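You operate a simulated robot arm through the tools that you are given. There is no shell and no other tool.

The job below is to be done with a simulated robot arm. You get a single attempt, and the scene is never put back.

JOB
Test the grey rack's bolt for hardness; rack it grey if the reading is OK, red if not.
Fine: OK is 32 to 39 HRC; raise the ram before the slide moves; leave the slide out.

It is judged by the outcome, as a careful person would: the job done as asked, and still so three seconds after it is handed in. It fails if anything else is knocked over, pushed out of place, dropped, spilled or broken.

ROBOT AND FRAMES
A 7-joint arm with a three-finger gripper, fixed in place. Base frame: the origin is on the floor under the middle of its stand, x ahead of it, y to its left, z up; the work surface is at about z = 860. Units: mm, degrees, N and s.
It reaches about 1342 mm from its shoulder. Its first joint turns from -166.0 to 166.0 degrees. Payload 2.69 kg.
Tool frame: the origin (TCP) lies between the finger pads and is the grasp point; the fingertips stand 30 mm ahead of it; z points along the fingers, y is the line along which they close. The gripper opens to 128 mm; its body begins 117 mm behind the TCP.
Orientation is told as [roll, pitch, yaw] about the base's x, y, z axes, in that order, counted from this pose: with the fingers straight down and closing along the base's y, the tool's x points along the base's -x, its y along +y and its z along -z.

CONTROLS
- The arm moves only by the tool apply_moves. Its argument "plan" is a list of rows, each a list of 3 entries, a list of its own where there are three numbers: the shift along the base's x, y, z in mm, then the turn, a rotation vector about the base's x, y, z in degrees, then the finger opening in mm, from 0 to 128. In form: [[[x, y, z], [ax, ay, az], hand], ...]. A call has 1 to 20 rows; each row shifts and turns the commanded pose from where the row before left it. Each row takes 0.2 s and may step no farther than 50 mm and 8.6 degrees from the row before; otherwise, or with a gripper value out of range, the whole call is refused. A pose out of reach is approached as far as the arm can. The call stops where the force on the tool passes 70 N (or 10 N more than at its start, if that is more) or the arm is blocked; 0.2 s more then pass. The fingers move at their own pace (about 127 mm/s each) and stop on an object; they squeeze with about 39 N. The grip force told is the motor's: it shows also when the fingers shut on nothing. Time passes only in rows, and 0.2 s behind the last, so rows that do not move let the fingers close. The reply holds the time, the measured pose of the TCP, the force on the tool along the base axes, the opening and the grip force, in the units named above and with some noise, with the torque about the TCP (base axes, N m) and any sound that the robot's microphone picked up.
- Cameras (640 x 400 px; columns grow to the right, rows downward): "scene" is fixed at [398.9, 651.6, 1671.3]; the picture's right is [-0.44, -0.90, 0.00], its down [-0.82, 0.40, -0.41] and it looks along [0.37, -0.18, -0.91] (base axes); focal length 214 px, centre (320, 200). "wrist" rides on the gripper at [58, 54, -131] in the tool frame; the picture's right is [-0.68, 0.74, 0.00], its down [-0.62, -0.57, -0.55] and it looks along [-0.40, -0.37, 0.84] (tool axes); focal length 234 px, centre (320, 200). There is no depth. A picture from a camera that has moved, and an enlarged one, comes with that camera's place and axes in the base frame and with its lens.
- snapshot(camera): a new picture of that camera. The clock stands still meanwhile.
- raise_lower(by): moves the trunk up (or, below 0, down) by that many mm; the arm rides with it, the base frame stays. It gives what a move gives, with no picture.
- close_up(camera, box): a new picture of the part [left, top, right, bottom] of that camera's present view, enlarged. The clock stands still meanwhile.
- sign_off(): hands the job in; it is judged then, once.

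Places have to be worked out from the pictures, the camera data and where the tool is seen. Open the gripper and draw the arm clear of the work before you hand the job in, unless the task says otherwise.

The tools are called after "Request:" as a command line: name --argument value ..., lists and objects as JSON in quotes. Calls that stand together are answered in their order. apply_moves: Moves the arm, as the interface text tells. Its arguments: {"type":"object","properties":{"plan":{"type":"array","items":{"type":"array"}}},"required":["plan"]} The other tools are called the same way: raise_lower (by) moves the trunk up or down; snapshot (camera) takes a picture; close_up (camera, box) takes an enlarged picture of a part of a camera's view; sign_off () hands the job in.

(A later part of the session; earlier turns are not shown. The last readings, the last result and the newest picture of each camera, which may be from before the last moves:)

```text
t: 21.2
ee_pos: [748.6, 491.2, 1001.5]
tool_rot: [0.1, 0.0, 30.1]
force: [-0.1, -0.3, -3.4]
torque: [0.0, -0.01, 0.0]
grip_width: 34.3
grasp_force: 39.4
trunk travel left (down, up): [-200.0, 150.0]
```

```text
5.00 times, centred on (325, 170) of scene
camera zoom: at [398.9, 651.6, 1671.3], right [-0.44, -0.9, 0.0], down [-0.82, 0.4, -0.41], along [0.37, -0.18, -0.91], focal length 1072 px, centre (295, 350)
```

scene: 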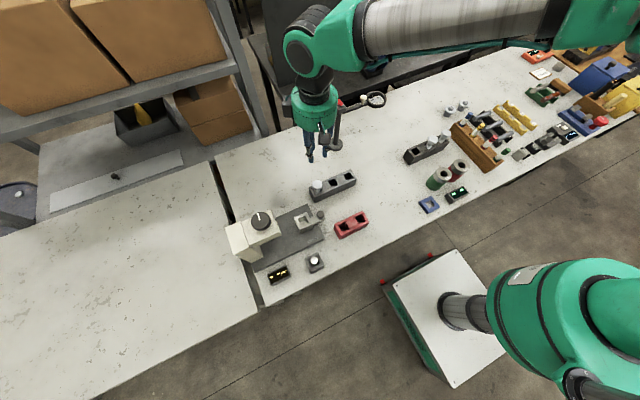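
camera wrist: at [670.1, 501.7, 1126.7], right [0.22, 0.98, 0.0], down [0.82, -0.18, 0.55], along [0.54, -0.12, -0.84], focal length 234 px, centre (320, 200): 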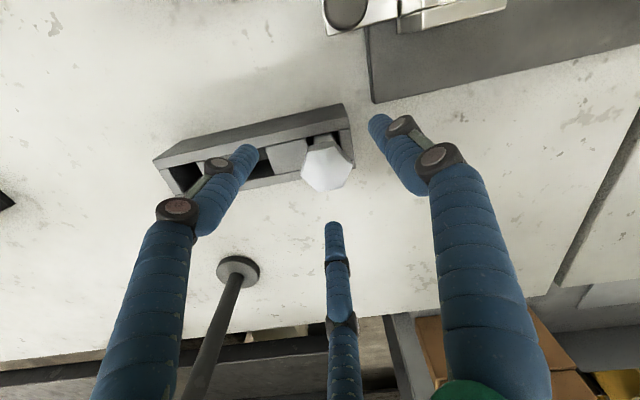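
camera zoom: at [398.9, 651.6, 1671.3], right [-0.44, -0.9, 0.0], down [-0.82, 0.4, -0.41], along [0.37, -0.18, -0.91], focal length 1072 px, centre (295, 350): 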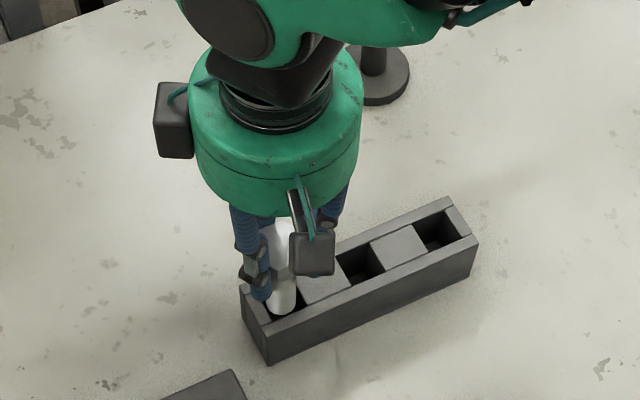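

The bolt is lifting cleanly: 3.4 N weight, and the rack stayed put. I'll continue up to about z = 1062, then traverse to above the nest at (649, 594.5).

Request:
apply_moves --plan '[[[0, 0, 30], [0, 0, 0], 26], [[0, 0, 30], [0, 0, 0], 26], [[-25, 26, 0], [0, 0, 0], 26], [[-25, 26, 0], [0, 0, 0], 26], [[-25, 26, 0], [0, 0, 0], 26], [[-23, 25.5, 0], [0, 0, 0], 26], [[0, 0, 0], [0, 0, 0], 26], [[0, 0, 0], [0, 0, 0], 26]]'

Request:
apply_moves --plan '[[[0, 0, 0], [0, 0, 0], 26]]'

Request:
snapshot --camera "wrist"

Request:
close_up --camera "scene" --box '[265, 150, 355, 230]'

```text
t: 23.0
ee_pos: [651.6, 592.4, 1061.4]
tool_rot: [-0.1, -0.1, 30.0]
force: [-0.2, 0.2, -3.8]
torque: [-0.02, 0.0, -0.02]
grip_width: 34.1
grasp_force: 39.1
trunk travel left (down, up): [-200.0, 150.0]
```

```text
t: 23.4
ee_pos: [651.7, 593.1, 1061.5]
tool_rot: [0.0, 0.0, 30.0]
force: [-0.6, -0.1, -4.5]
torque: [0.0, 0.01, 0.02]
grip_width: 34.5
grasp_force: 38.9
trunk travel left (down, up): [-200.0, 150.0]
```

```text
taken
camera wrist: at [575.3, 608.2, 1192.5], right [0.22, 0.98, 0.0], down [0.82, -0.18, 0.55], along [0.54, -0.12, -0.84], focal length 234 px, centre (320, 200)
```

wrist: 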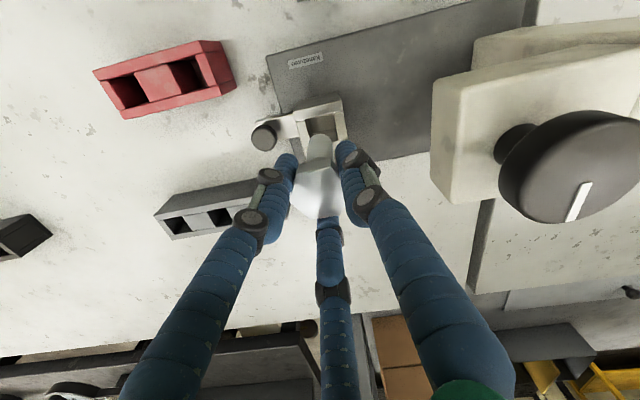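

```text
5.00 times, centred on (310, 190) of scene
camera zoom: at [398.9, 651.6, 1671.3], right [-0.44, -0.9, 0.0], down [-0.82, 0.4, -0.41], along [0.37, -0.18, -0.91], focal length 1072 px, centre (370, 250)
```

zoom: 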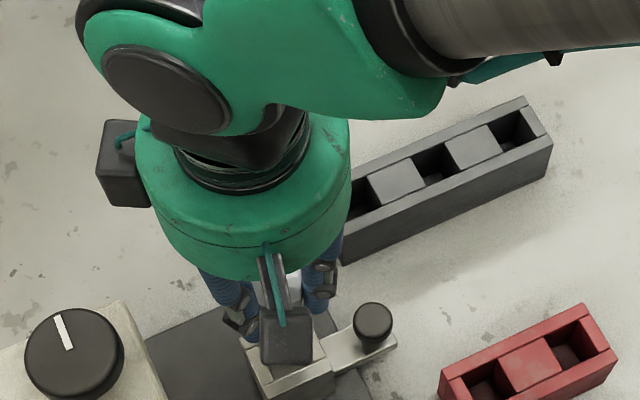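

I'm above the nest with the tool at about (651.7, 592.8). I'll zoom in to compare the bolt's lower end with the pocket.

Request:
close_up --camera "wrist" --box '[265, 85, 375, 225]'

Request:
close_up --camera "wrist" --box '[280, 85, 360, 155]'

```text
2.86 times, centred on (320, 155) of wrist
camera zoom: at [575.3, 608.2, 1192.5], right [0.22, 0.98, 0.0], down [0.82, -0.18, 0.55], along [0.54, -0.12, -0.84], focal length 669 px, centre (320, 329)
```

zoom: 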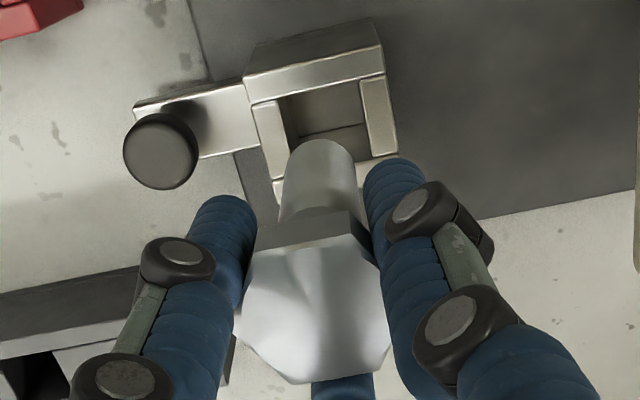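

```text
5.71 times, centred on (320, 120) of wrist
camera zoom: at [575.3, 608.2, 1192.5], right [0.22, 0.98, 0.0], down [0.82, -0.18, 0.55], along [0.54, -0.12, -0.84], focal length 1338 px, centre (320, 657)
```

zoom: 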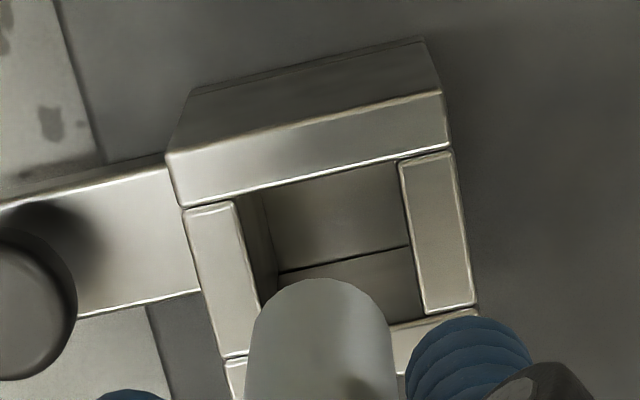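

Measured in the same picture, the shank's lower end is about 2 mm too far in +x and 3.5 mm too far in −y relative to the pocket. I'll correct that and lower until the end is just above the nest rim.

Request:
apply_moves --plan '[[[-2, 3, 0], [0, 0, 0], 26], [[0, 0, -15], [0, 0, 0], 26], [[0, 0, -12], [0, 0, 0], 26], [[0, 0, 0], [0, 0, 0], 26], [[0, 0, 0], [0, 0, 0], 26]]'

Request:
close_up --camera "wrist" --box '[265, 85, 375, 225]'

Request:
close_up --camera "wrist" --box '[280, 85, 360, 155]'

Request:
close_up --camera "scene" --box '[270, 180, 340, 240]'

```text
t: 24.6
ee_pos: [649.0, 594.8, 1032.7]
tool_rot: [0.0, 0.0, 30.0]
force: [0.2, 0.8, -3.7]
torque: [-0.01, 0.0, 0.02]
grip_width: 34.3
grasp_force: 38.9
trunk travel left (down, up): [-200.0, 150.0]
```

```text
2.86 times, centred on (320, 155) of wrist
camera zoom: at [571.7, 610.8, 1164.0], right [0.22, 0.98, 0.0], down [0.82, -0.18, 0.55], along [0.54, -0.12, -0.84], focal length 669 px, centre (320, 329)
```

zoom: 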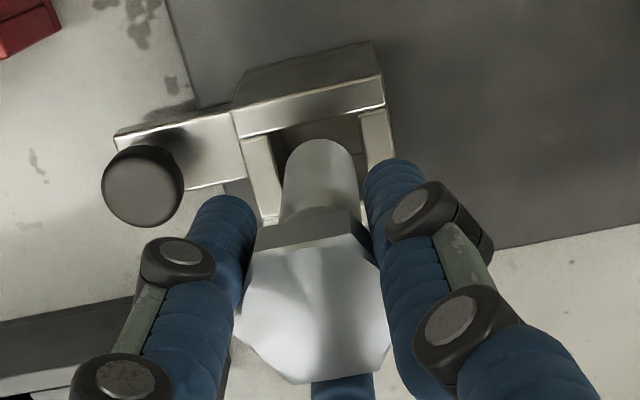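

```text
5.71 times, centred on (320, 120) of wrist
camera zoom: at [571.7, 610.8, 1164.0], right [0.22, 0.98, 0.0], down [0.82, -0.18, 0.55], along [0.54, -0.12, -0.84], focal length 1338 px, centre (320, 657)
```

zoom: 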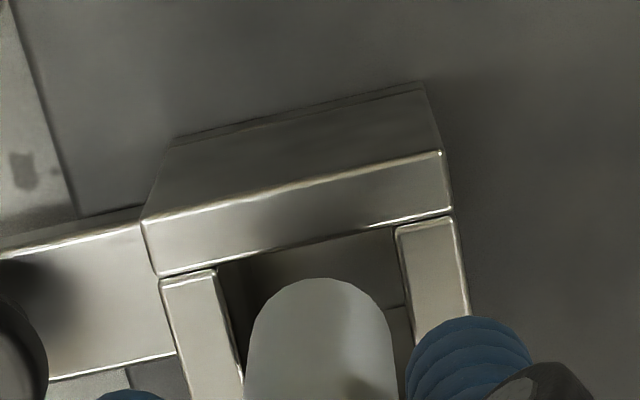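

```text
6.67 times, centred on (305, 210) of scene
camera zoom: at [398.9, 651.6, 1671.3], right [-0.44, -0.9, 0.0], down [-0.82, 0.4, -0.41], along [0.37, -0.18, -0.91], focal length 1430 px, centre (420, 133)
```

zoom: 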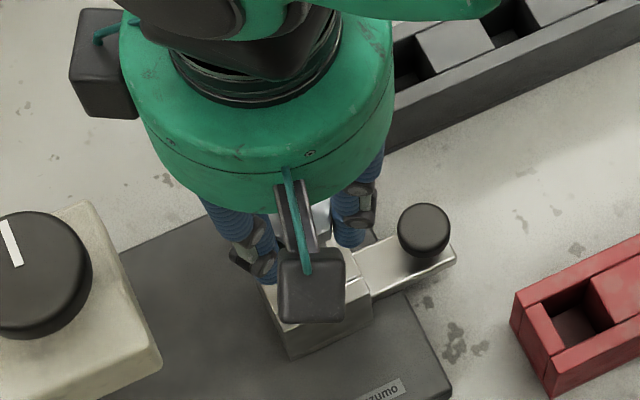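

The shank end is now within about 1.3 mm of the pocket centre, against about 3 mm of clearance. I'll make a small correction and lower into the pocket while watching the force.

Request:
apply_moves --plan '[[[0.6, 0.4, -6], [0, 0, 0], 26], [[0, 0, -8], [0, 0, 0], 26], [[0, 0, -8], [0, 0, 0], 26], [[0, 0, -8], [0, 0, 0], 26], [[0, 0, -8], [0, 0, 0], 26], [[0, 0, 0], [0, 0, 0], 26]]'

Request:
close_up --camera "wrist" --box '[265, 85, 375, 225]'

```text
t: 26.0
ee_pos: [649.0, 595.4, 996.6]
tool_rot: [-0.1, 0.1, 30.0]
force: [-0.6, -0.3, -4.1]
torque: [0.0, 0.0, -0.01]
grip_width: 34.5
grasp_force: 38.7
trunk travel left (down, up): [-200.0, 150.0]
```

```text
2.86 times, centred on (320, 155) of wrist
camera zoom: at [572.7, 610.8, 1127.3], right [0.22, 0.98, 0.0], down [0.82, -0.18, 0.55], along [0.54, -0.12, -0.84], focal length 669 px, centre (320, 329)
```

zoom: 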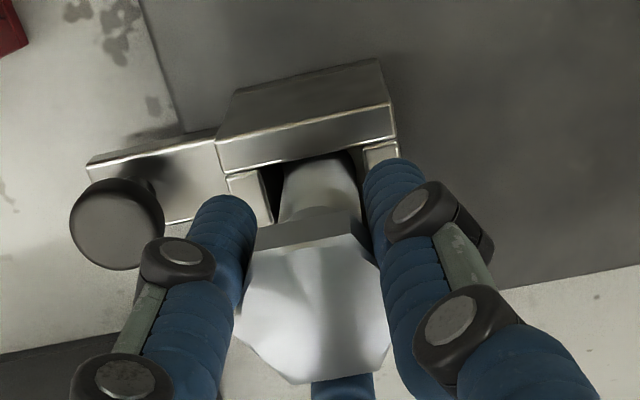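

The shank is in the pocket with no side force. I'll keep lowering in small steps until it seats.

Request:
apply_moves --plan '[[[0, 0, -4], [0, 0, 0], 26], [[0, 0, -4], [0, 0, 0], 26], [[0, 0, -3], [0, 0, 0], 26], [[0, 0, 0], [0, 0, 0], 26]]'

Request:
apply_moves --plan '[[[0, 0, -2], [0, 0, 0], 26], [[0, 0, -2], [0, 0, 0], 26], [[0, 0, 0], [0, 0, 0], 26]]'

```text
t: 27.0
ee_pos: [649.2, 596.5, 983.7]
tool_rot: [0.0, 0.0, 29.9]
force: [1.1, 0.2, -3.3]
torque: [0.0, -0.05, 0.0]
grip_width: 34.4
grasp_force: 38.5
trunk travel left (down, up): [-200.0, 150.0]
```

```text
t: 27.8
ee_pos: [648.6, 596.8, 980.9]
tool_rot: [0.0, 0.1, 29.9]
force: [-0.3, -0.1, -4.4]
torque: [0.0, 0.0, 0.01]
grip_width: 34.4
grasp_force: 39.3
trunk travel left (down, up): [-200.0, 150.0]
```

Not seated yet; the tool still carries the full weight at z = 981. I'll continue in 1.5 mm steps.

Request:
apply_moves --plan '[[[0, 0, -1.5], [0, 0, 0], 26], [[0, 0, -1.5], [0, 0, 0], 26], [[0, 0, 0], [0, 0, 0], 26]]'

Request:
apply_moves --plan '[[[0, 0, -1.5], [0, 0, 0], 26], [[0, 0, -1.5], [0, 0, 0], 26], [[0, 0, 0], [0, 0, 0], 26]]'

```text
t: 28.6
ee_pos: [649.9, 595.8, 978.8]
tool_rot: [-0.1, 0.0, 30.0]
force: [-0.8, 1.3, 0.6]
torque: [0.06, 0.16, -0.02]
grip_width: 34.3
grasp_force: 39.0
trunk travel left (down, up): [-200.0, 150.0]
```

```text
t: 29.4
ee_pos: [650.1, 596.0, 978.6]
tool_rot: [0.0, -0.2, 30.0]
force: [-4.1, -0.2, 20.9]
torque: [-0.08, 0.44, 0.0]
grip_width: 34.3
grasp_force: 38.9
trunk travel left (down, up): [-200.0, 150.0]
```

The force has risen to 21 N at z = 978.6, so the bolt is seated on the nest floor. I'll ease off, open the fingers and look.

Request:
apply_moves --plan '[[[0, 0, 1.5], [0, 0, 0], 26], [[0, 0, 0.5], [0, 0, 0], 40], [[0, 0, 0], [0, 0, 0], 50], [[0, 0, 0], [0, 0, 0], 66], [[0, 0, 0], [0, 0, 0], 66]]'

Request:
snapshot --camera "wrist"

Request:
close_up --camera "wrist" --box '[240, 80, 400, 220]'

```text
t: 30.6
ee_pos: [650.2, 596.3, 978.1]
tool_rot: [0.0, 0.0, 29.9]
force: [0.0, -0.2, 0.9]
torque: [0.0, 0.02, -0.02]
grip_width: 66.2
grasp_force: 0.2
trunk travel left (down, up): [-200.0, 150.0]
```

```text
taken
camera wrist: at [573.3, 612.2, 1108.2], right [0.22, 0.98, 0.0], down [0.82, -0.18, 0.55], along [0.54, -0.12, -0.84], focal length 234 px, centre (320, 200)
```

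wrist: 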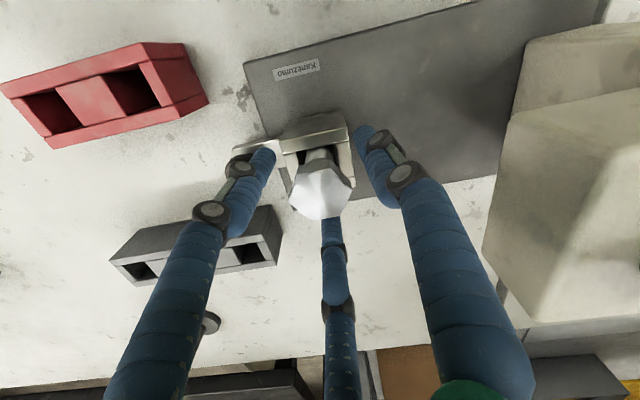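

```text
2.86 times, centred on (320, 150) of wrist
camera zoom: at [573.3, 612.2, 1108.2], right [0.22, 0.98, 0.0], down [0.82, -0.18, 0.55], along [0.54, -0.12, -0.84], focal length 669 px, centre (320, 343)
```

zoom: 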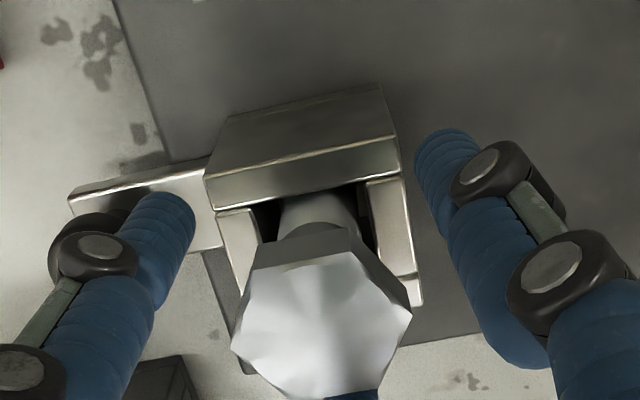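

The bolt stands in the nest, released. I'll rise clear, then go above the slide knob, turning to yaw 60° (two fingers toward +y) and tilting 20° so the gripper body leans away from the tester head.

Request:
apply_moves --plan '[[[0, 0, 15], [0, 0, 0], 66], [[0, 0, 25], [0, 0, 0], 66], [[0, 0, 30], [0, 0, 0], 66], [[0, 0, 25], [0, 0, 0], 66], [[-1, -25, 0], [0, 0, 7.5], 66], [[-1, -25, 0], [0, 0, 7.5], 60], [[0, -24, 0], [0, 0, 7.5], 50], [[0, 0, 0], [0, 0, 7.5], 46], [[0, 0, 0], [6.7, 0, 0], 46], [[0, 0, 0], [6.7, 0, 0], 46], [[0, 0, 0], [6.6, 0, 0], 46], [[0, 0, 0], [0, 0, 0], 46], [[0, 0, 0], [0, 0, 0], 46]]'

Request:
snapshot --camera "wrist"

Request:
snapshot --camera "scene"

```text
t: 33.4
ee_pos: [646.9, 523.1, 1071.8]
tool_rot: [10.2, -17.4, 58.5]
force: [1.0, -0.8, 0.6]
torque: [-0.02, -0.02, 0.01]
grip_width: 46.0
grasp_force: 0.0
trunk travel left (down, up): [-200.0, 150.0]
```

```text
taken
camera wrist: at [572.7, 453.5, 1186.5], right [-0.3, 0.9, 0.33], down [0.8, 0.05, 0.6], along [0.52, 0.44, -0.73], focal length 234 px, centre (320, 200)
```

wrist: 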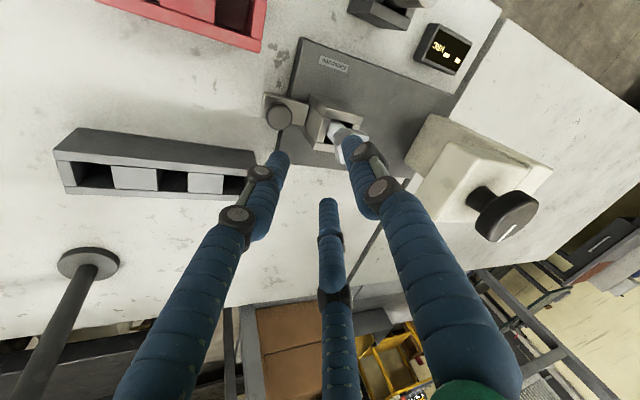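

```text
taken
```

scene: 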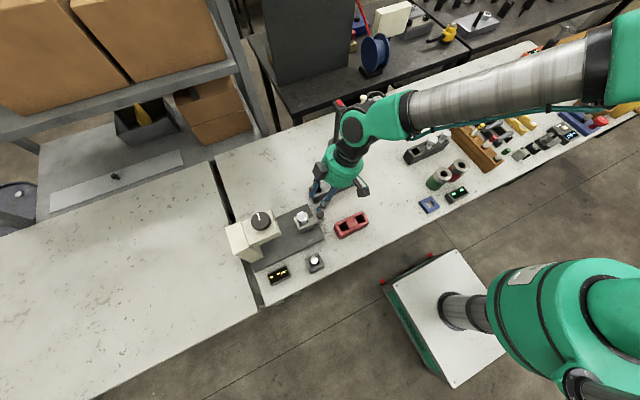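

The tilt is as intended. I'll look at the slide knob in the enlarged wrist view to line up.

Request:
close_up --camera "wrist" --box '[240, 70, 400, 210]'

Request:
close_up --camera "scene" --box '[285, 140, 385, 240]'

```text
2.86 times, centred on (320, 140) of wrist
camera zoom: at [572.7, 453.5, 1186.5], right [-0.3, 0.9, 0.33], down [0.8, 0.05, 0.6], along [0.52, 0.44, -0.73], focal length 669 px, centre (320, 371)
```

zoom: 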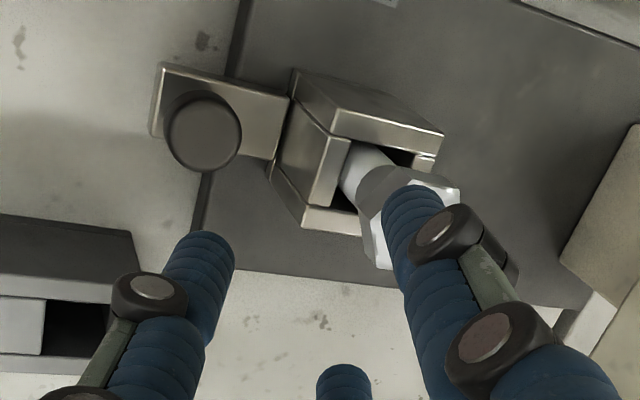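

```text
4.00 times, centred on (335, 190) of scene
camera zoom: at [398.9, 651.6, 1671.3], right [-0.44, -0.9, 0.0], down [-0.82, 0.4, -0.41], along [0.37, -0.18, -0.91], focal length 858 px, centre (260, 240)
```

zoom: 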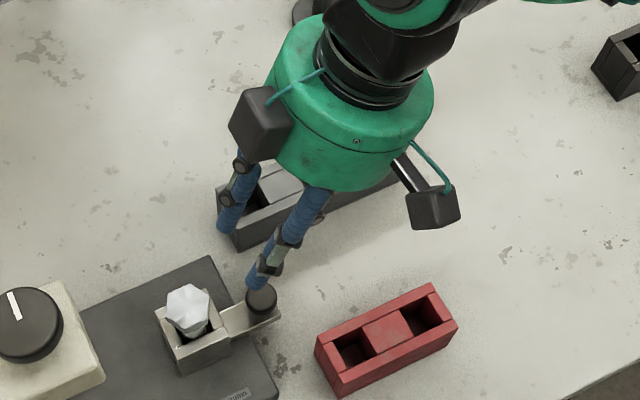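

The slide knob comes out at about (648.5, 526.5). I'll descend toward it, stopping at z ≈ 948 to check alignment.

Request:
apply_moves --plan '[[[1.5, -2, -30], [0, 0, 0], 46], [[0, 0, -40], [0, 0, 0], 46], [[0, 0, -35], [0, 0, 0], 46], [[0, 0, -18], [0, 0, 0], 46], [[0, 0, 0], [0, 0, 0], 46], [[0, 0, 0], [0, 0, 0], 46]]'

Request:
close_up --camera "wrist" --box '[220, 70, 420, 220]'

Request:
close_up --camera "scene" --box '[290, 170, 360, 240]'

```text
t: 34.8
ee_pos: [648.1, 518.1, 949.3]
tool_rot: [10.3, -17.2, 58.5]
force: [-0.9, 0.3, 0.0]
torque: [0.0, 0.02, 0.0]
grip_width: 46.1
grasp_force: 0.1
trunk travel left (down, up): [-200.0, 150.0]
```

```text
2.67 times, centred on (320, 145) of wrist
camera zoom: at [572.7, 449.9, 1064.8], right [-0.3, 0.9, 0.33], down [0.8, 0.05, 0.6], along [0.52, 0.44, -0.73], focal length 624 px, centre (320, 347)
```

zoom: 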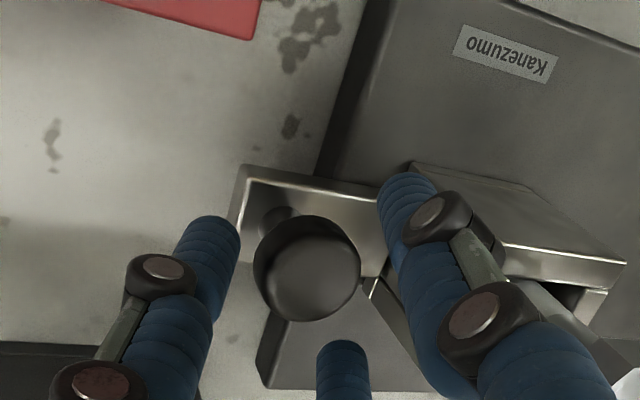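

```text
5.71 times, centred on (325, 205) of scene
camera zoom: at [398.9, 651.6, 1671.3], right [-0.44, -0.9, 0.0], down [-0.82, 0.4, -0.41], along [0.37, -0.18, -0.91], focal length 1226 px, centre (291, 171)
```

zoom: 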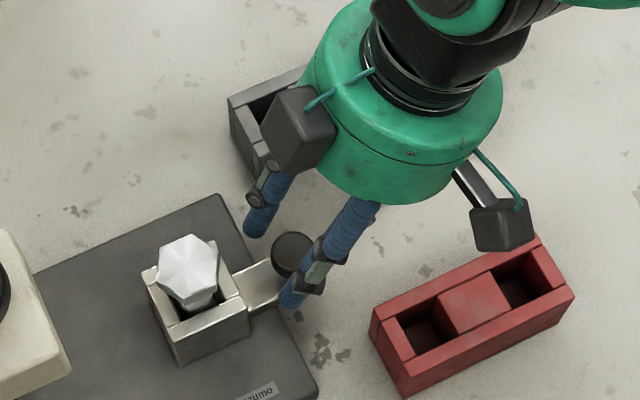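

The tool axis meets the knob within about 2 mm. I'll shift slightly, descend to z ≈ 930 and close gently on the knob cap.

Request:
apply_moves --plan '[[[1, 2, -8], [0, 0, 0], 46], [[0, 0, -6], [0, 0, 0], 46], [[0, 0, -5], [0, 0, 0], 46], [[0, 0, 0], [0, 0, 0], 46]]'

Request:
close_up --camera "wrist" --box '[220, 70, 420, 220]'

Request:
close_up --camera "scene" --box '[290, 170, 360, 240]'

```text
t: 35.8
ee_pos: [649.3, 520.5, 930.4]
tool_rot: [10.3, -17.2, 58.6]
force: [0.2, 0.3, 0.1]
torque: [-0.01, 0.0, 0.01]
grip_width: 45.7
grasp_force: 0.1
trunk travel left (down, up): [-200.0, 150.0]
```

```text
2.67 times, centred on (320, 145) of wrist
camera zoom: at [573.7, 451.9, 1044.9], right [-0.3, 0.9, 0.33], down [0.8, 0.05, 0.6], along [0.52, 0.44, -0.73], focal length 624 px, centre (320, 347)
```

zoom: 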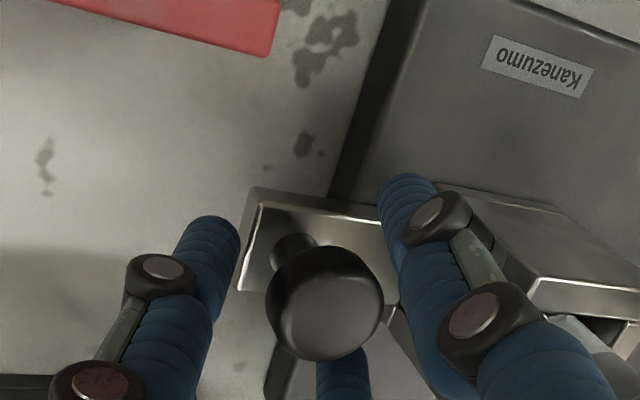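

```text
5.71 times, centred on (325, 205) of scene
camera zoom: at [398.9, 651.6, 1671.3], right [-0.44, -0.9, 0.0], down [-0.82, 0.4, -0.41], along [0.37, -0.18, -0.91], focal length 1226 px, centre (291, 171)
```

zoom: 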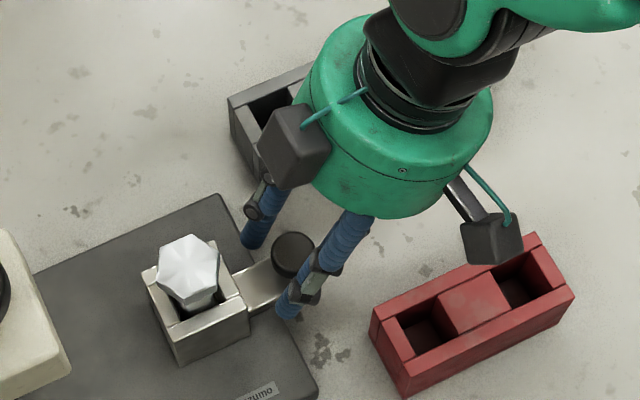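

The knob cap sits between the fingers, about 2.5 mm toward +y of the axis. I'll shift and close.

Request:
apply_moves --plan '[[[-0.5, 2.3, 0], [0, 0, 0], 46], [[0, 0, 0], [0, 0, 0], 36], [[0, 0, 0], [0, 0, 0], 28], [[0, 0, 0], [0, 0, 0], 22], [[0, 0, 0], [0, 0, 0], 22]]'

Request:
close_up --camera "wrist" --box '[220, 70, 420, 220]'

Request:
close_up --camera "scene" --box '[220, 170, 360, 270]'

```text
t: 37.0
ee_pos: [648.4, 522.8, 930.1]
tool_rot: [10.3, -17.2, 58.4]
force: [0.1, -2.0, -2.6]
torque: [-0.05, 0.01, -0.01]
grip_width: 30.1
grasp_force: 6.3
trunk travel left (down, up): [-200.0, 150.0]
```

```text
2.67 times, centred on (320, 145) of wrist
camera zoom: at [572.8, 454.3, 1044.9], right [-0.3, 0.9, 0.33], down [0.8, 0.05, 0.6], along [0.52, 0.44, -0.73], focal length 624 px, centre (320, 347)
```

zoom: 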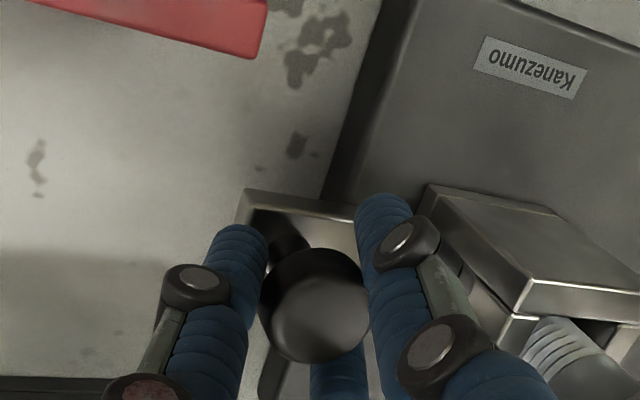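

```text
4.00 times, centred on (290, 220) of scene
camera zoom: at [398.9, 651.6, 1671.3], right [-0.44, -0.9, 0.0], down [-0.82, 0.4, -0.41], along [0.37, -0.18, -0.91], focal length 858 px, centre (440, 120)
```

zoom: 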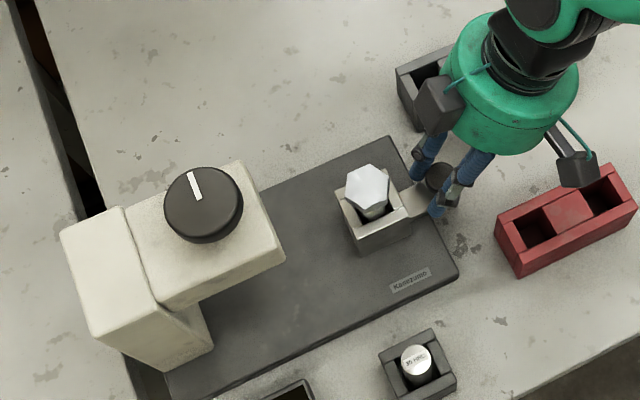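

The knob is held at 30 mm. I'll push the slide in toward +y, slowly and in steps, watching the force.

Request:
apply_moves --plan '[[[0, 2, 0], [0, 0, 0], 24], [[0, 4, 0], [0, 0, 0], 24], [[0, 6, 0], [0, 0, 0], 24], [[0, 8, 0], [0, 0, 0], 24], [[0, 0, 0], [0, 0, 0], 24]]'

Request:
close_up --camera "scene" --box '[220, 170, 360, 270]'

```text
t: 38.2
ee_pos: [649.5, 546.0, 931.4]
tool_rot: [10.3, -17.3, 58.5]
force: [-3.0, 2.0, 7.5]
torque: [0.38, 0.19, -0.02]
grip_width: 27.7
grasp_force: 44.9
trunk travel left (down, up): [-200.0, 150.0]
```

```text
4.00 times, centred on (290, 220) of scene
camera zoom: at [398.9, 651.6, 1671.3], right [-0.44, -0.9, 0.0], down [-0.82, 0.4, -0.41], along [0.37, -0.18, -0.91], focal length 858 px, centre (440, 120)
```

zoom: 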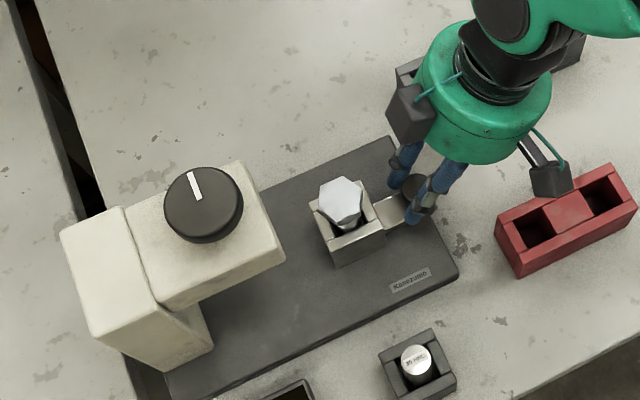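

The slide moves with the knob and the bolt stays upright. I'll continue inward.

Request:
apply_moves --plan '[[[0, 8, 0], [0, 0, 0], 24], [[0, 8, 0], [0, 0, 0], 24], [[0, 8, 0], [0, 0, 0], 24], [[0, 8, 0], [0, 0, 0], 24], [[0, 8, 0], [0, 0, 0], 24], [[0, 8, 0], [0, 0, 0], 24], [[0, 8, 0], [0, 0, 0], 24], [[0, 6, 0], [0, 0, 0], 24], [[0, 0, 0], [0, 0, 0], 24]]'

Request:
close_up --camera "scene" --box '[220, 170, 360, 270]'

Request:
snapshot --camera "wrist"

```text
t: 40.2
ee_pos: [649.5, 606.2, 932.8]
tool_rot: [10.3, -17.5, 58.5]
force: [0.3, 1.9, 24.8]
torque: [0.16, 0.12, 0.18]
grip_width: 28.1
grasp_force: 44.8
trunk travel left (down, up): [-200.0, 150.0]
```

```text
4.00 times, centred on (290, 220) of scene
camera zoom: at [398.9, 651.6, 1671.3], right [-0.44, -0.9, 0.0], down [-0.82, 0.4, -0.41], along [0.37, -0.18, -0.91], focal length 858 px, centre (440, 120)
```

zoom: 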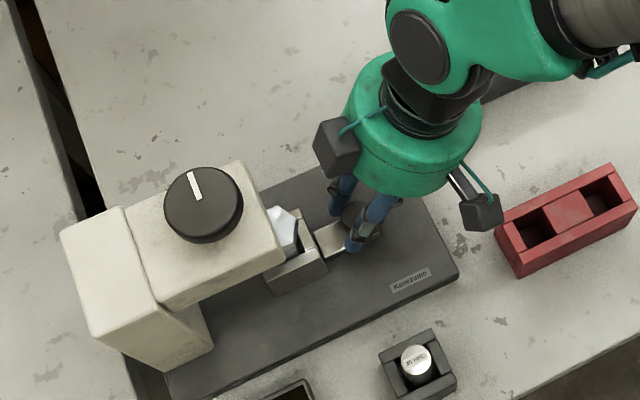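

```text
taken
camera wrist: at [574.3, 537.6, 1046.6], right [-0.3, 0.9, 0.33], down [0.8, 0.05, 0.6], along [0.52, 0.44, -0.73], focal length 234 px, centre (320, 200)
```

wrist: 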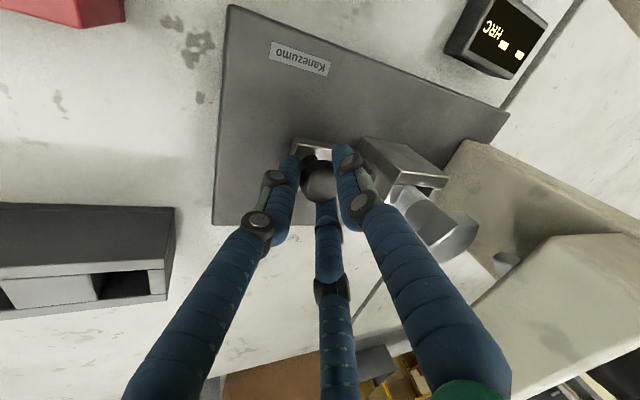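

The slide is travelling well, but a 25 N upward force has built up on the tool, so I'll lift the command slightly to relax it and continue in smaller steps.

Request:
apply_moves --plan '[[[0, 0, 1.5], [0, 0, 0], 26], [[0, 5, 0], [0, 0, 0], 26], [[0, 5, 0], [0, 0, 0], 26], [[0, 5, 0], [0, 0, 0], 26], [[0, 0, 0], [0, 0, 0], 26]]'

Request:
close_up --camera "wrist" --box '[270, 110, 560, 300]'

Request:
close_up --camera "scene" --box '[220, 170, 360, 270]'

```text
t: 41.4
ee_pos: [649.0, 620.8, 931.6]
tool_rot: [10.3, -17.3, 58.6]
force: [14.5, 0.5, 3.8]
torque: [0.35, -0.47, -0.18]
grip_width: 27.9
grasp_force: 44.8
trunk travel left (down, up): [-200.0, 150.0]
```

```text
2.11 times, centred on (415, 205) of wrist
camera zoom: at [574.5, 552.5, 1046.8], right [-0.3, 0.9, 0.33], down [0.8, 0.05, 0.6], along [0.52, 0.44, -0.73], focal length 493 px, centre (120, 190)
```

zoom: 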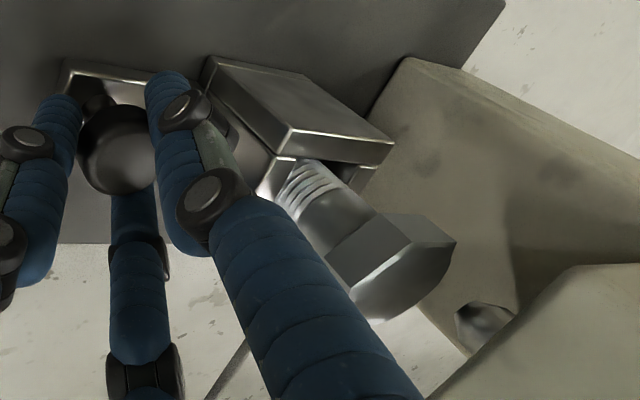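

```text
4.00 times, centred on (290, 220) of scene
camera zoom: at [398.9, 651.6, 1671.3], right [-0.44, -0.9, 0.0], down [-0.82, 0.4, -0.41], along [0.37, -0.18, -0.91], focal length 858 px, centre (440, 120)
```

zoom: 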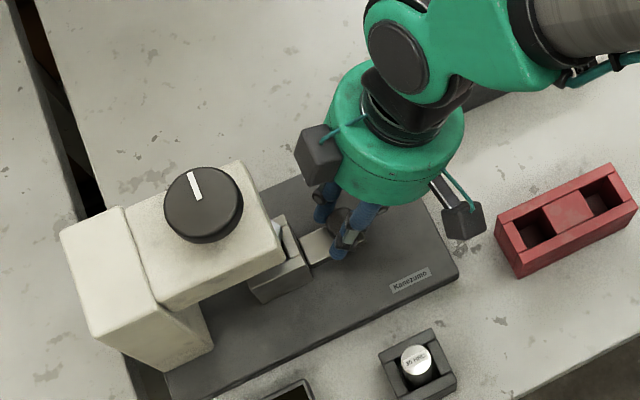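

The bolt head is now close to the ram and looks lower than its tip. I'll continue in 4 mm steps.

Request:
apply_moves --plan '[[[0.7, 4, 0], [0, 0, 0], 26], [[0, 4, 0], [0, 0, 0], 26], [[0, 4, 0], [0, 0, 0], 26], [[0, 0, 0], [0, 0, 0], 26]]'

Request:
close_up --camera "wrist" --box '[270, 110, 560, 300]'

```text
t: 42.4
ee_pos: [650.9, 634.3, 932.0]
tool_rot: [10.4, -17.3, 58.5]
force: [9.3, -1.9, 9.1]
torque: [0.16, -0.13, -0.03]
grip_width: 27.8
grasp_force: 45.2
trunk travel left (down, up): [-200.0, 150.0]
```

```text
2.11 times, centred on (415, 205) of wrist
camera zoom: at [574.5, 564.4, 1046.7], right [-0.3, 0.9, 0.33], down [0.8, 0.05, 0.6], along [0.52, 0.44, -0.73], focal length 493 px, centre (120, 190)
```

zoom: 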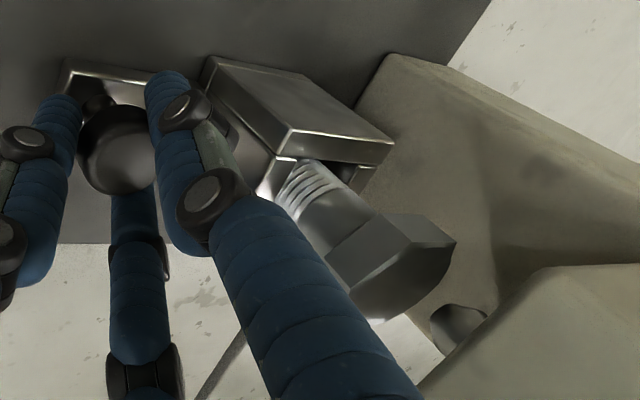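

Still moving freely. I'll continue toward the stop, expected near y ≈ 644–648.

Request:
apply_moves --plan '[[[0.4, 3, 0], [0, 0, 0], 26], [[0, 3, 0], [0, 0, 0], 26], [[0, 3, 0], [0, 0, 0], 26], [[0, 0, 0], [0, 0, 0], 26]]'

Request:
close_up --camera "wrist" --box '[270, 110, 560, 300]'

Request:
close_up --camera "scene" --box '[220, 170, 360, 270]'

```text
t: 43.4
ee_pos: [649.2, 639.5, 931.6]
tool_rot: [10.4, -17.2, 58.3]
force: [2.5, -21.9, 15.5]
torque: [-0.58, 0.08, -0.03]
grip_width: 27.9
grasp_force: 45.3
trunk travel left (down, up): [-200.0, 150.0]
```

```text
2.11 times, centred on (415, 205) of wrist
camera zoom: at [574.6, 571.2, 1046.9], right [-0.3, 0.9, 0.33], down [0.8, 0.05, 0.6], along [0.52, 0.44, -0.73], focal length 493 px, centre (120, 190)
```

zoom: 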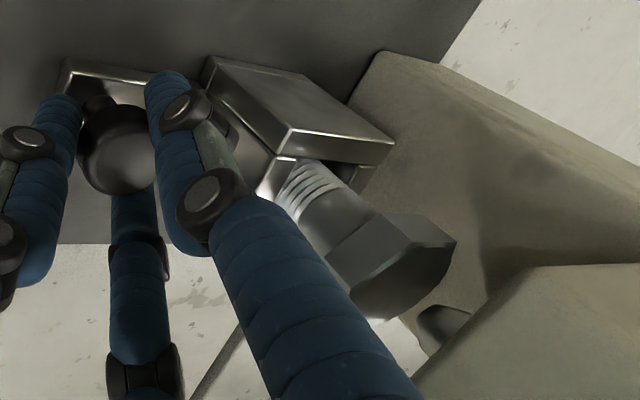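

```text
4.00 times, centred on (290, 220) of scene
camera zoom: at [398.9, 651.6, 1671.3], right [-0.44, -0.9, 0.0], down [-0.82, 0.4, -0.41], along [0.37, -0.18, -0.91], focal length 858 px, centre (440, 120)
```

zoom: 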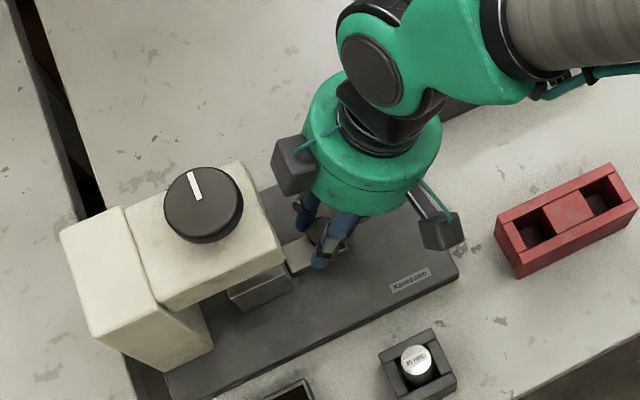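

A 22 N reaction has appeared at y ≈ 640. The bolt passed freely under the ram tip, so this looks like the slide's end stop. I'll confirm with a slightly firmer push.

Request:
apply_moves --plan '[[[0, 2, 0], [0, 0, 0], 26], [[0, 0, 0], [0, 0, 0], 26]]'

Request:
close_up --camera "wrist" --box '[400, 180, 560, 300]'

```text
t: 44.0
ee_pos: [648.6, 641.6, 932.4]
tool_rot: [10.4, -17.2, 58.4]
force: [1.0, -44.3, 14.9]
torque: [-0.72, -0.01, -0.08]
grip_width: 27.7
grasp_force: 44.8
trunk travel left (down, up): [-200.0, 150.0]
```

```text
3.33 times, centred on (480, 240) of wrist
camera zoom: at [574.7, 571.4, 1046.8], right [-0.3, 0.9, 0.33], down [0.8, 0.05, 0.6], along [0.52, 0.44, -0.73], focal length 781 px, centre (-213, 67)
```

zoom: 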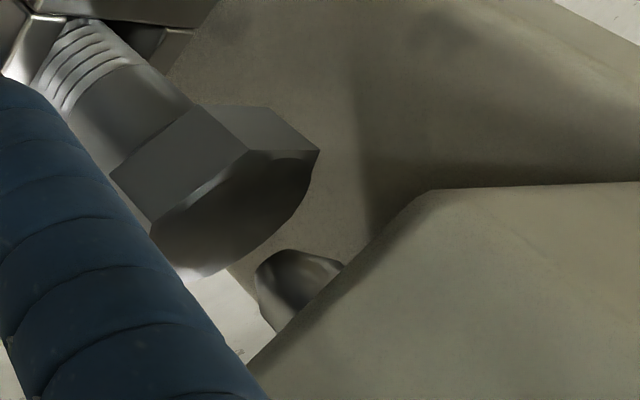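

The stop is confirmed, with the ram tip right over the bolt head. I'll relax the push, open the fingers, and withdraw up and back.

Request:
apply_moves --plan '[[[0, -3.5, 0], [0, 0, 0], 26], [[0, 0, 0], [0, 0, 0], 34], [[0, 0, 0], [0, 0, 0], 46], [[0, 0, 0], [0, 0, 0], 46]]'

Request:
close_up --camera "wrist" --box '[270, 110, 560, 300]'

```text
t: 45.0
ee_pos: [649.7, 641.2, 932.5]
tool_rot: [10.3, -17.2, 58.5]
force: [-0.5, -0.4, 0.0]
torque: [0.01, -0.01, -0.03]
grip_width: 46.2
grasp_force: 0.1
trunk travel left (down, up): [-200.0, 150.0]
```

```text
2.11 times, centred on (415, 205) of wrist
camera zoom: at [575.0, 572.2, 1046.9], right [-0.3, 0.9, 0.33], down [0.8, 0.05, 0.6], along [0.52, 0.44, -0.73], focal length 493 px, centre (120, 190)
```

zoom: 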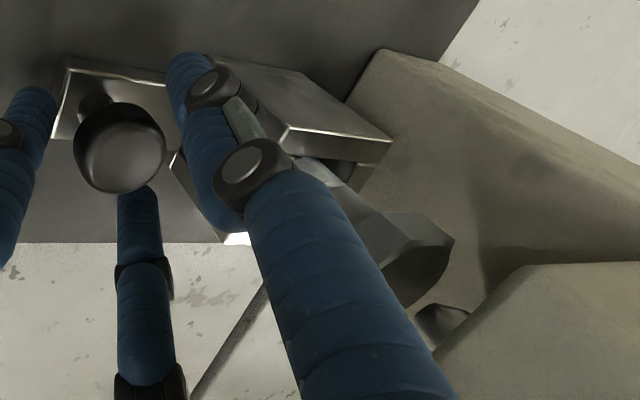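

The slide is in and released. I'll withdraw upward, straighten the tool at height, and move above the dial.

Request:
apply_moves --plan '[[[0, 0, 20], [0, 0, 0], 46], [[0, -5, 35], [0, 0, 0], 46], [[0, -10, 45], [0, 0, 0], 50], [[0, -10, 45], [0, 0, 0], 60], [[0, -5, 45], [0, 0, 0], 70], [[0, 0, 35], [0, 0, 0], 80], [[0, 0, 0], [-6.7, 0, 0], 80], [[0, 0, 0], [-6.7, 0, 0], 80], [[0, 0, 0], [-6.6, 0, 0], 80], [[0, 35, 0], [0, 0, 0], 80], [[0, 35, 0], [0, 0, 0], 80], [[0, 34, 0], [0, 0, 0], 80], [[0, 0, 0], [0, 0, 0], 80], [[0, 0, 0], [0, 0, 0], 80]]'

Request:
snapshot --camera "wrist"

Request:
snapshot --camera "scene"

```text
t: 48.0
ee_pos: [649.8, 714.7, 1153.6]
tool_rot: [0.0, 0.0, 59.9]
force: [-1.0, 0.5, 0.5]
torque: [0.05, -0.04, 0.0]
grip_width: 80.0
grasp_force: 0.1
trunk travel left (down, up): [-200.0, 150.0]
```

```text
taken
camera wrist: at [574.3, 689.7, 1285.1], right [-0.3, 0.95, 0.0], down [0.8, 0.25, 0.55], along [0.52, 0.16, -0.84], focal length 234 px, centre (320, 200)
```

wrist: 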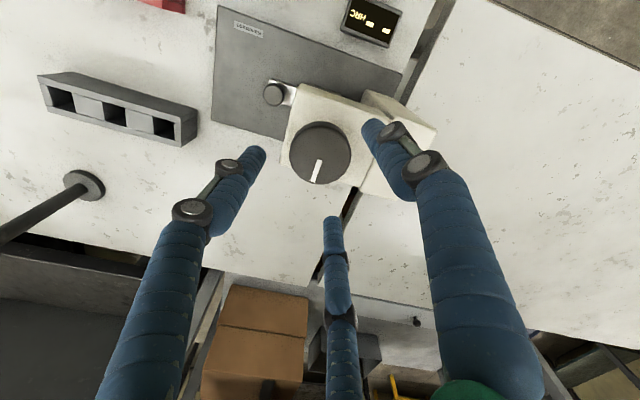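

```text
taken
```

scene: 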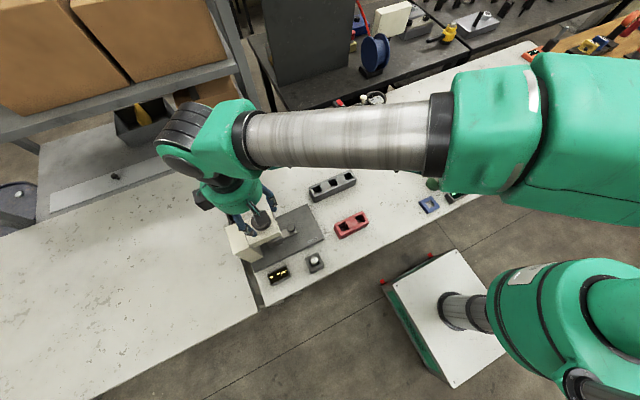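

The dial is almost centred below. I'll zoom in for the final alignment.

Request:
close_up --camera "wrist" --box '[230, 70, 410, 230]'

Request:
close_up --camera "scene" --box '[200, 170, 340, 300]'

```text
2.50 times, centred on (320, 150) of wrist
camera zoom: at [574.3, 689.7, 1285.1], right [-0.3, 0.95, 0.0], down [0.8, 0.25, 0.55], along [0.52, 0.16, -0.84], focal length 585 px, centre (320, 325)
```

zoom: 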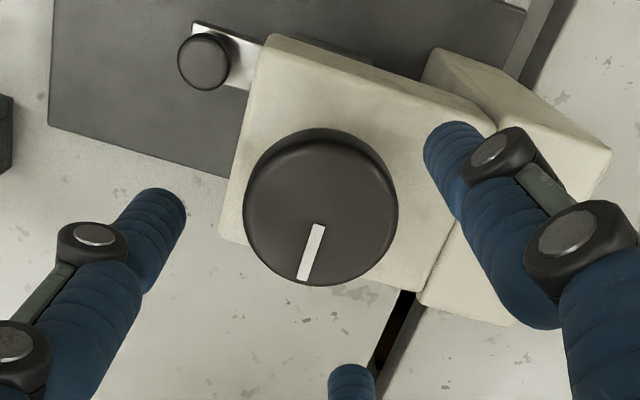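

```text
3.08 times, centred on (270, 235) of scene
camera zoom: at [398.9, 651.6, 1671.3], right [-0.44, -0.9, 0.0], down [-0.82, 0.4, -0.41], along [0.37, -0.18, -0.91], focal length 660 px, centre (474, 92)
```

zoom: 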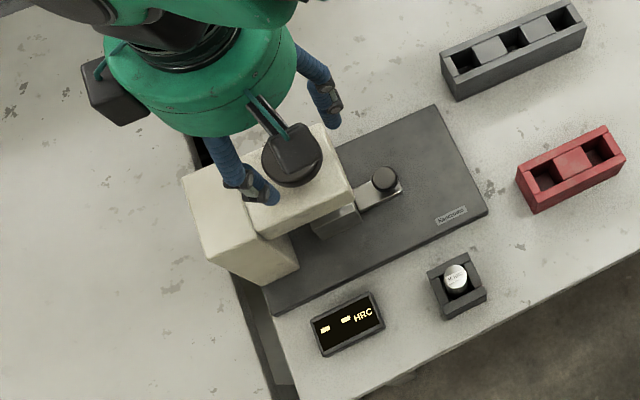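

The dial axis is at about (647, 714.5) and the display still shows dashes. I'll descend around the dial to TCP z ≈ 1103, with the tips at about 1073 above the head top, then check.

Request:
apply_moves --plan '[[[-2, 0, -20], [0, 0, 0], 80], [[0, 0, -20], [0, 0, 0], 80], [[0, 0, -8], [0, 0, 0], 80], [[0, 0, 0], [0, 0, 0], 80], [[0, 0, 0], [0, 0, 0], 80]]'

Request:
close_up --camera "wrist" --box '[210, 70, 430, 260]'

```text
t: 49.2
ee_pos: [648.8, 715.5, 1108.7]
tool_rot: [0.0, 0.1, 60.0]
force: [1.0, -0.3, 0.5]
torque: [-0.02, 0.0, -0.02]
grip_width: 80.0
grasp_force: 0.1
trunk travel left (down, up): [-200.0, 150.0]
```

```text
2.11 times, centred on (320, 165) of wrist
camera zoom: at [573.3, 689.7, 1239.1], right [-0.3, 0.95, 0.0], down [0.8, 0.25, 0.55], along [0.52, 0.16, -0.84], focal length 493 px, centre (320, 274)
```

zoom: 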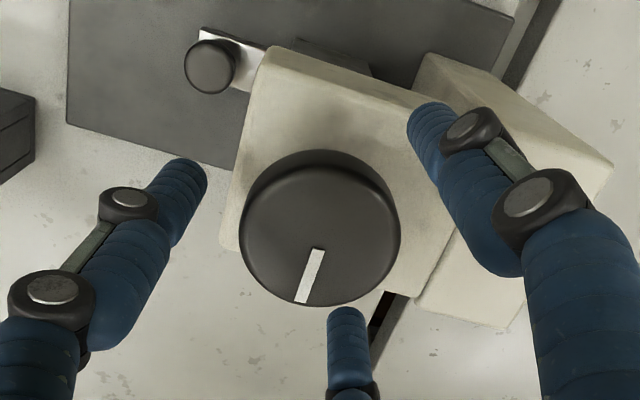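

The dial is centred to within about 1.5 mm. I'll lower 5 mm more and close on it.

Request:
apply_moves --plan '[[[-0.5, 0, -5], [0, 0, 0], 80], [[0, 0, 0], [0, 0, 0], 66], [[0, 0, 0], [0, 0, 0], 56], [[0, 0, 0], [0, 0, 0], 46], [[0, 0, 0], [0, 0, 0], 46], [[0, 0, 0], [0, 0, 0], 46]]'

Request:
close_up --camera "wrist" --box '[210, 70, 430, 260]'

Request:
close_up --camera "scene" --box '[200, 170, 340, 300]'

```text
t: 50.6
ee_pos: [649.6, 714.2, 1104.5]
tool_rot: [-0.1, -0.1, 60.1]
force: [10.4, 6.4, -0.8]
torque: [0.25, -0.4, -0.03]
grip_width: 52.1
grasp_force: 44.9
trunk travel left (down, up): [-200.0, 150.0]
```

```text
2.11 times, centred on (320, 165) of wrist
camera zoom: at [574.4, 689.7, 1234.1], right [-0.3, 0.95, 0.0], down [0.8, 0.25, 0.55], along [0.52, 0.16, -0.84], focal length 493 px, centre (320, 274)
```

zoom: 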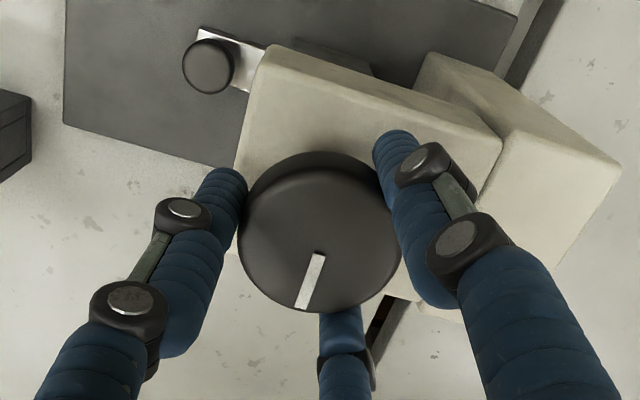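

```text
3.08 times, centred on (270, 235) of scene
camera zoom: at [398.9, 651.6, 1671.3], right [-0.44, -0.9, 0.0], down [-0.82, 0.4, -0.41], along [0.37, -0.18, -0.91], focal length 660 px, centre (474, 92)
```

zoom: 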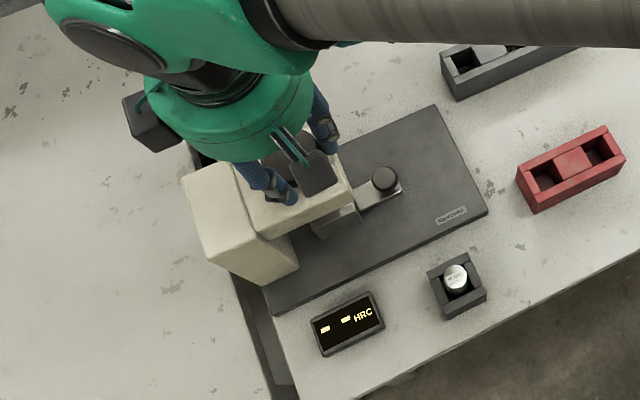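

The dial is gripped at 52 mm. I'll try a small clockwise turn (negative about z) and check the torque and the mark.

Request:
apply_moves --plan '[[[0, 0, 0], [0, 0, -5], 46], [[0, 0, 0], [0, 0, -5], 46], [[0, 0, 0], [0, 0, -5], 46], [[0, 0, 0], [0, 0, 0], 46]]'

Request:
close_up --camera "wrist" --box '[210, 70, 430, 260]'

Request:
close_up --camera "scene" --box '[200, 170, 340, 300]'

```text
t: 51.6
ee_pos: [649.6, 715.7, 1102.8]
tool_rot: [0.0, 0.0, 45.0]
force: [18.8, 8.2, -1.3]
torque: [0.28, -0.49, -0.11]
grip_width: 52.0
grasp_force: 45.2
trunk travel left (down, up): [-200.0, 150.0]
```

```text
2.11 times, centred on (320, 165) of wrist
camera zoom: at [570.8, 710.3, 1234.2], right [-0.04, 1.0, 0.0], down [0.84, 0.04, 0.55], along [0.55, 0.02, -0.84], focal length 493 px, centre (320, 274)
```

zoom: 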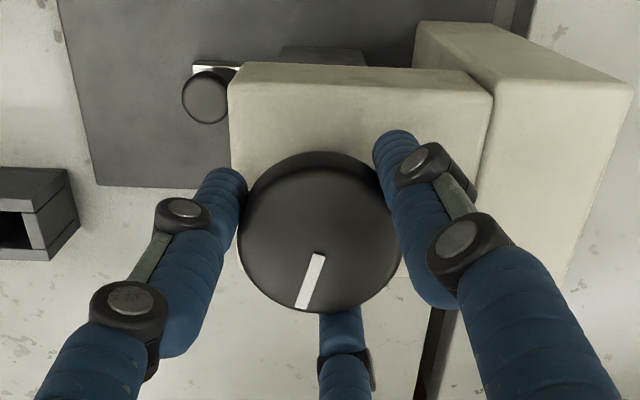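

```text
3.08 times, centred on (270, 235) of scene
camera zoom: at [398.9, 651.6, 1671.3], right [-0.44, -0.9, 0.0], down [-0.82, 0.4, -0.41], along [0.37, -0.18, -0.91], focal length 660 px, centre (474, 92)
```

zoom: 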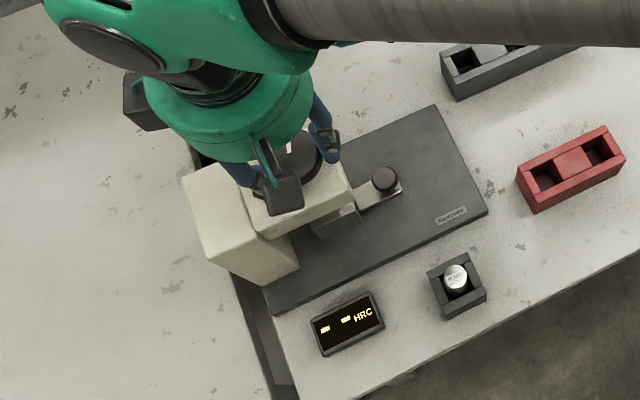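

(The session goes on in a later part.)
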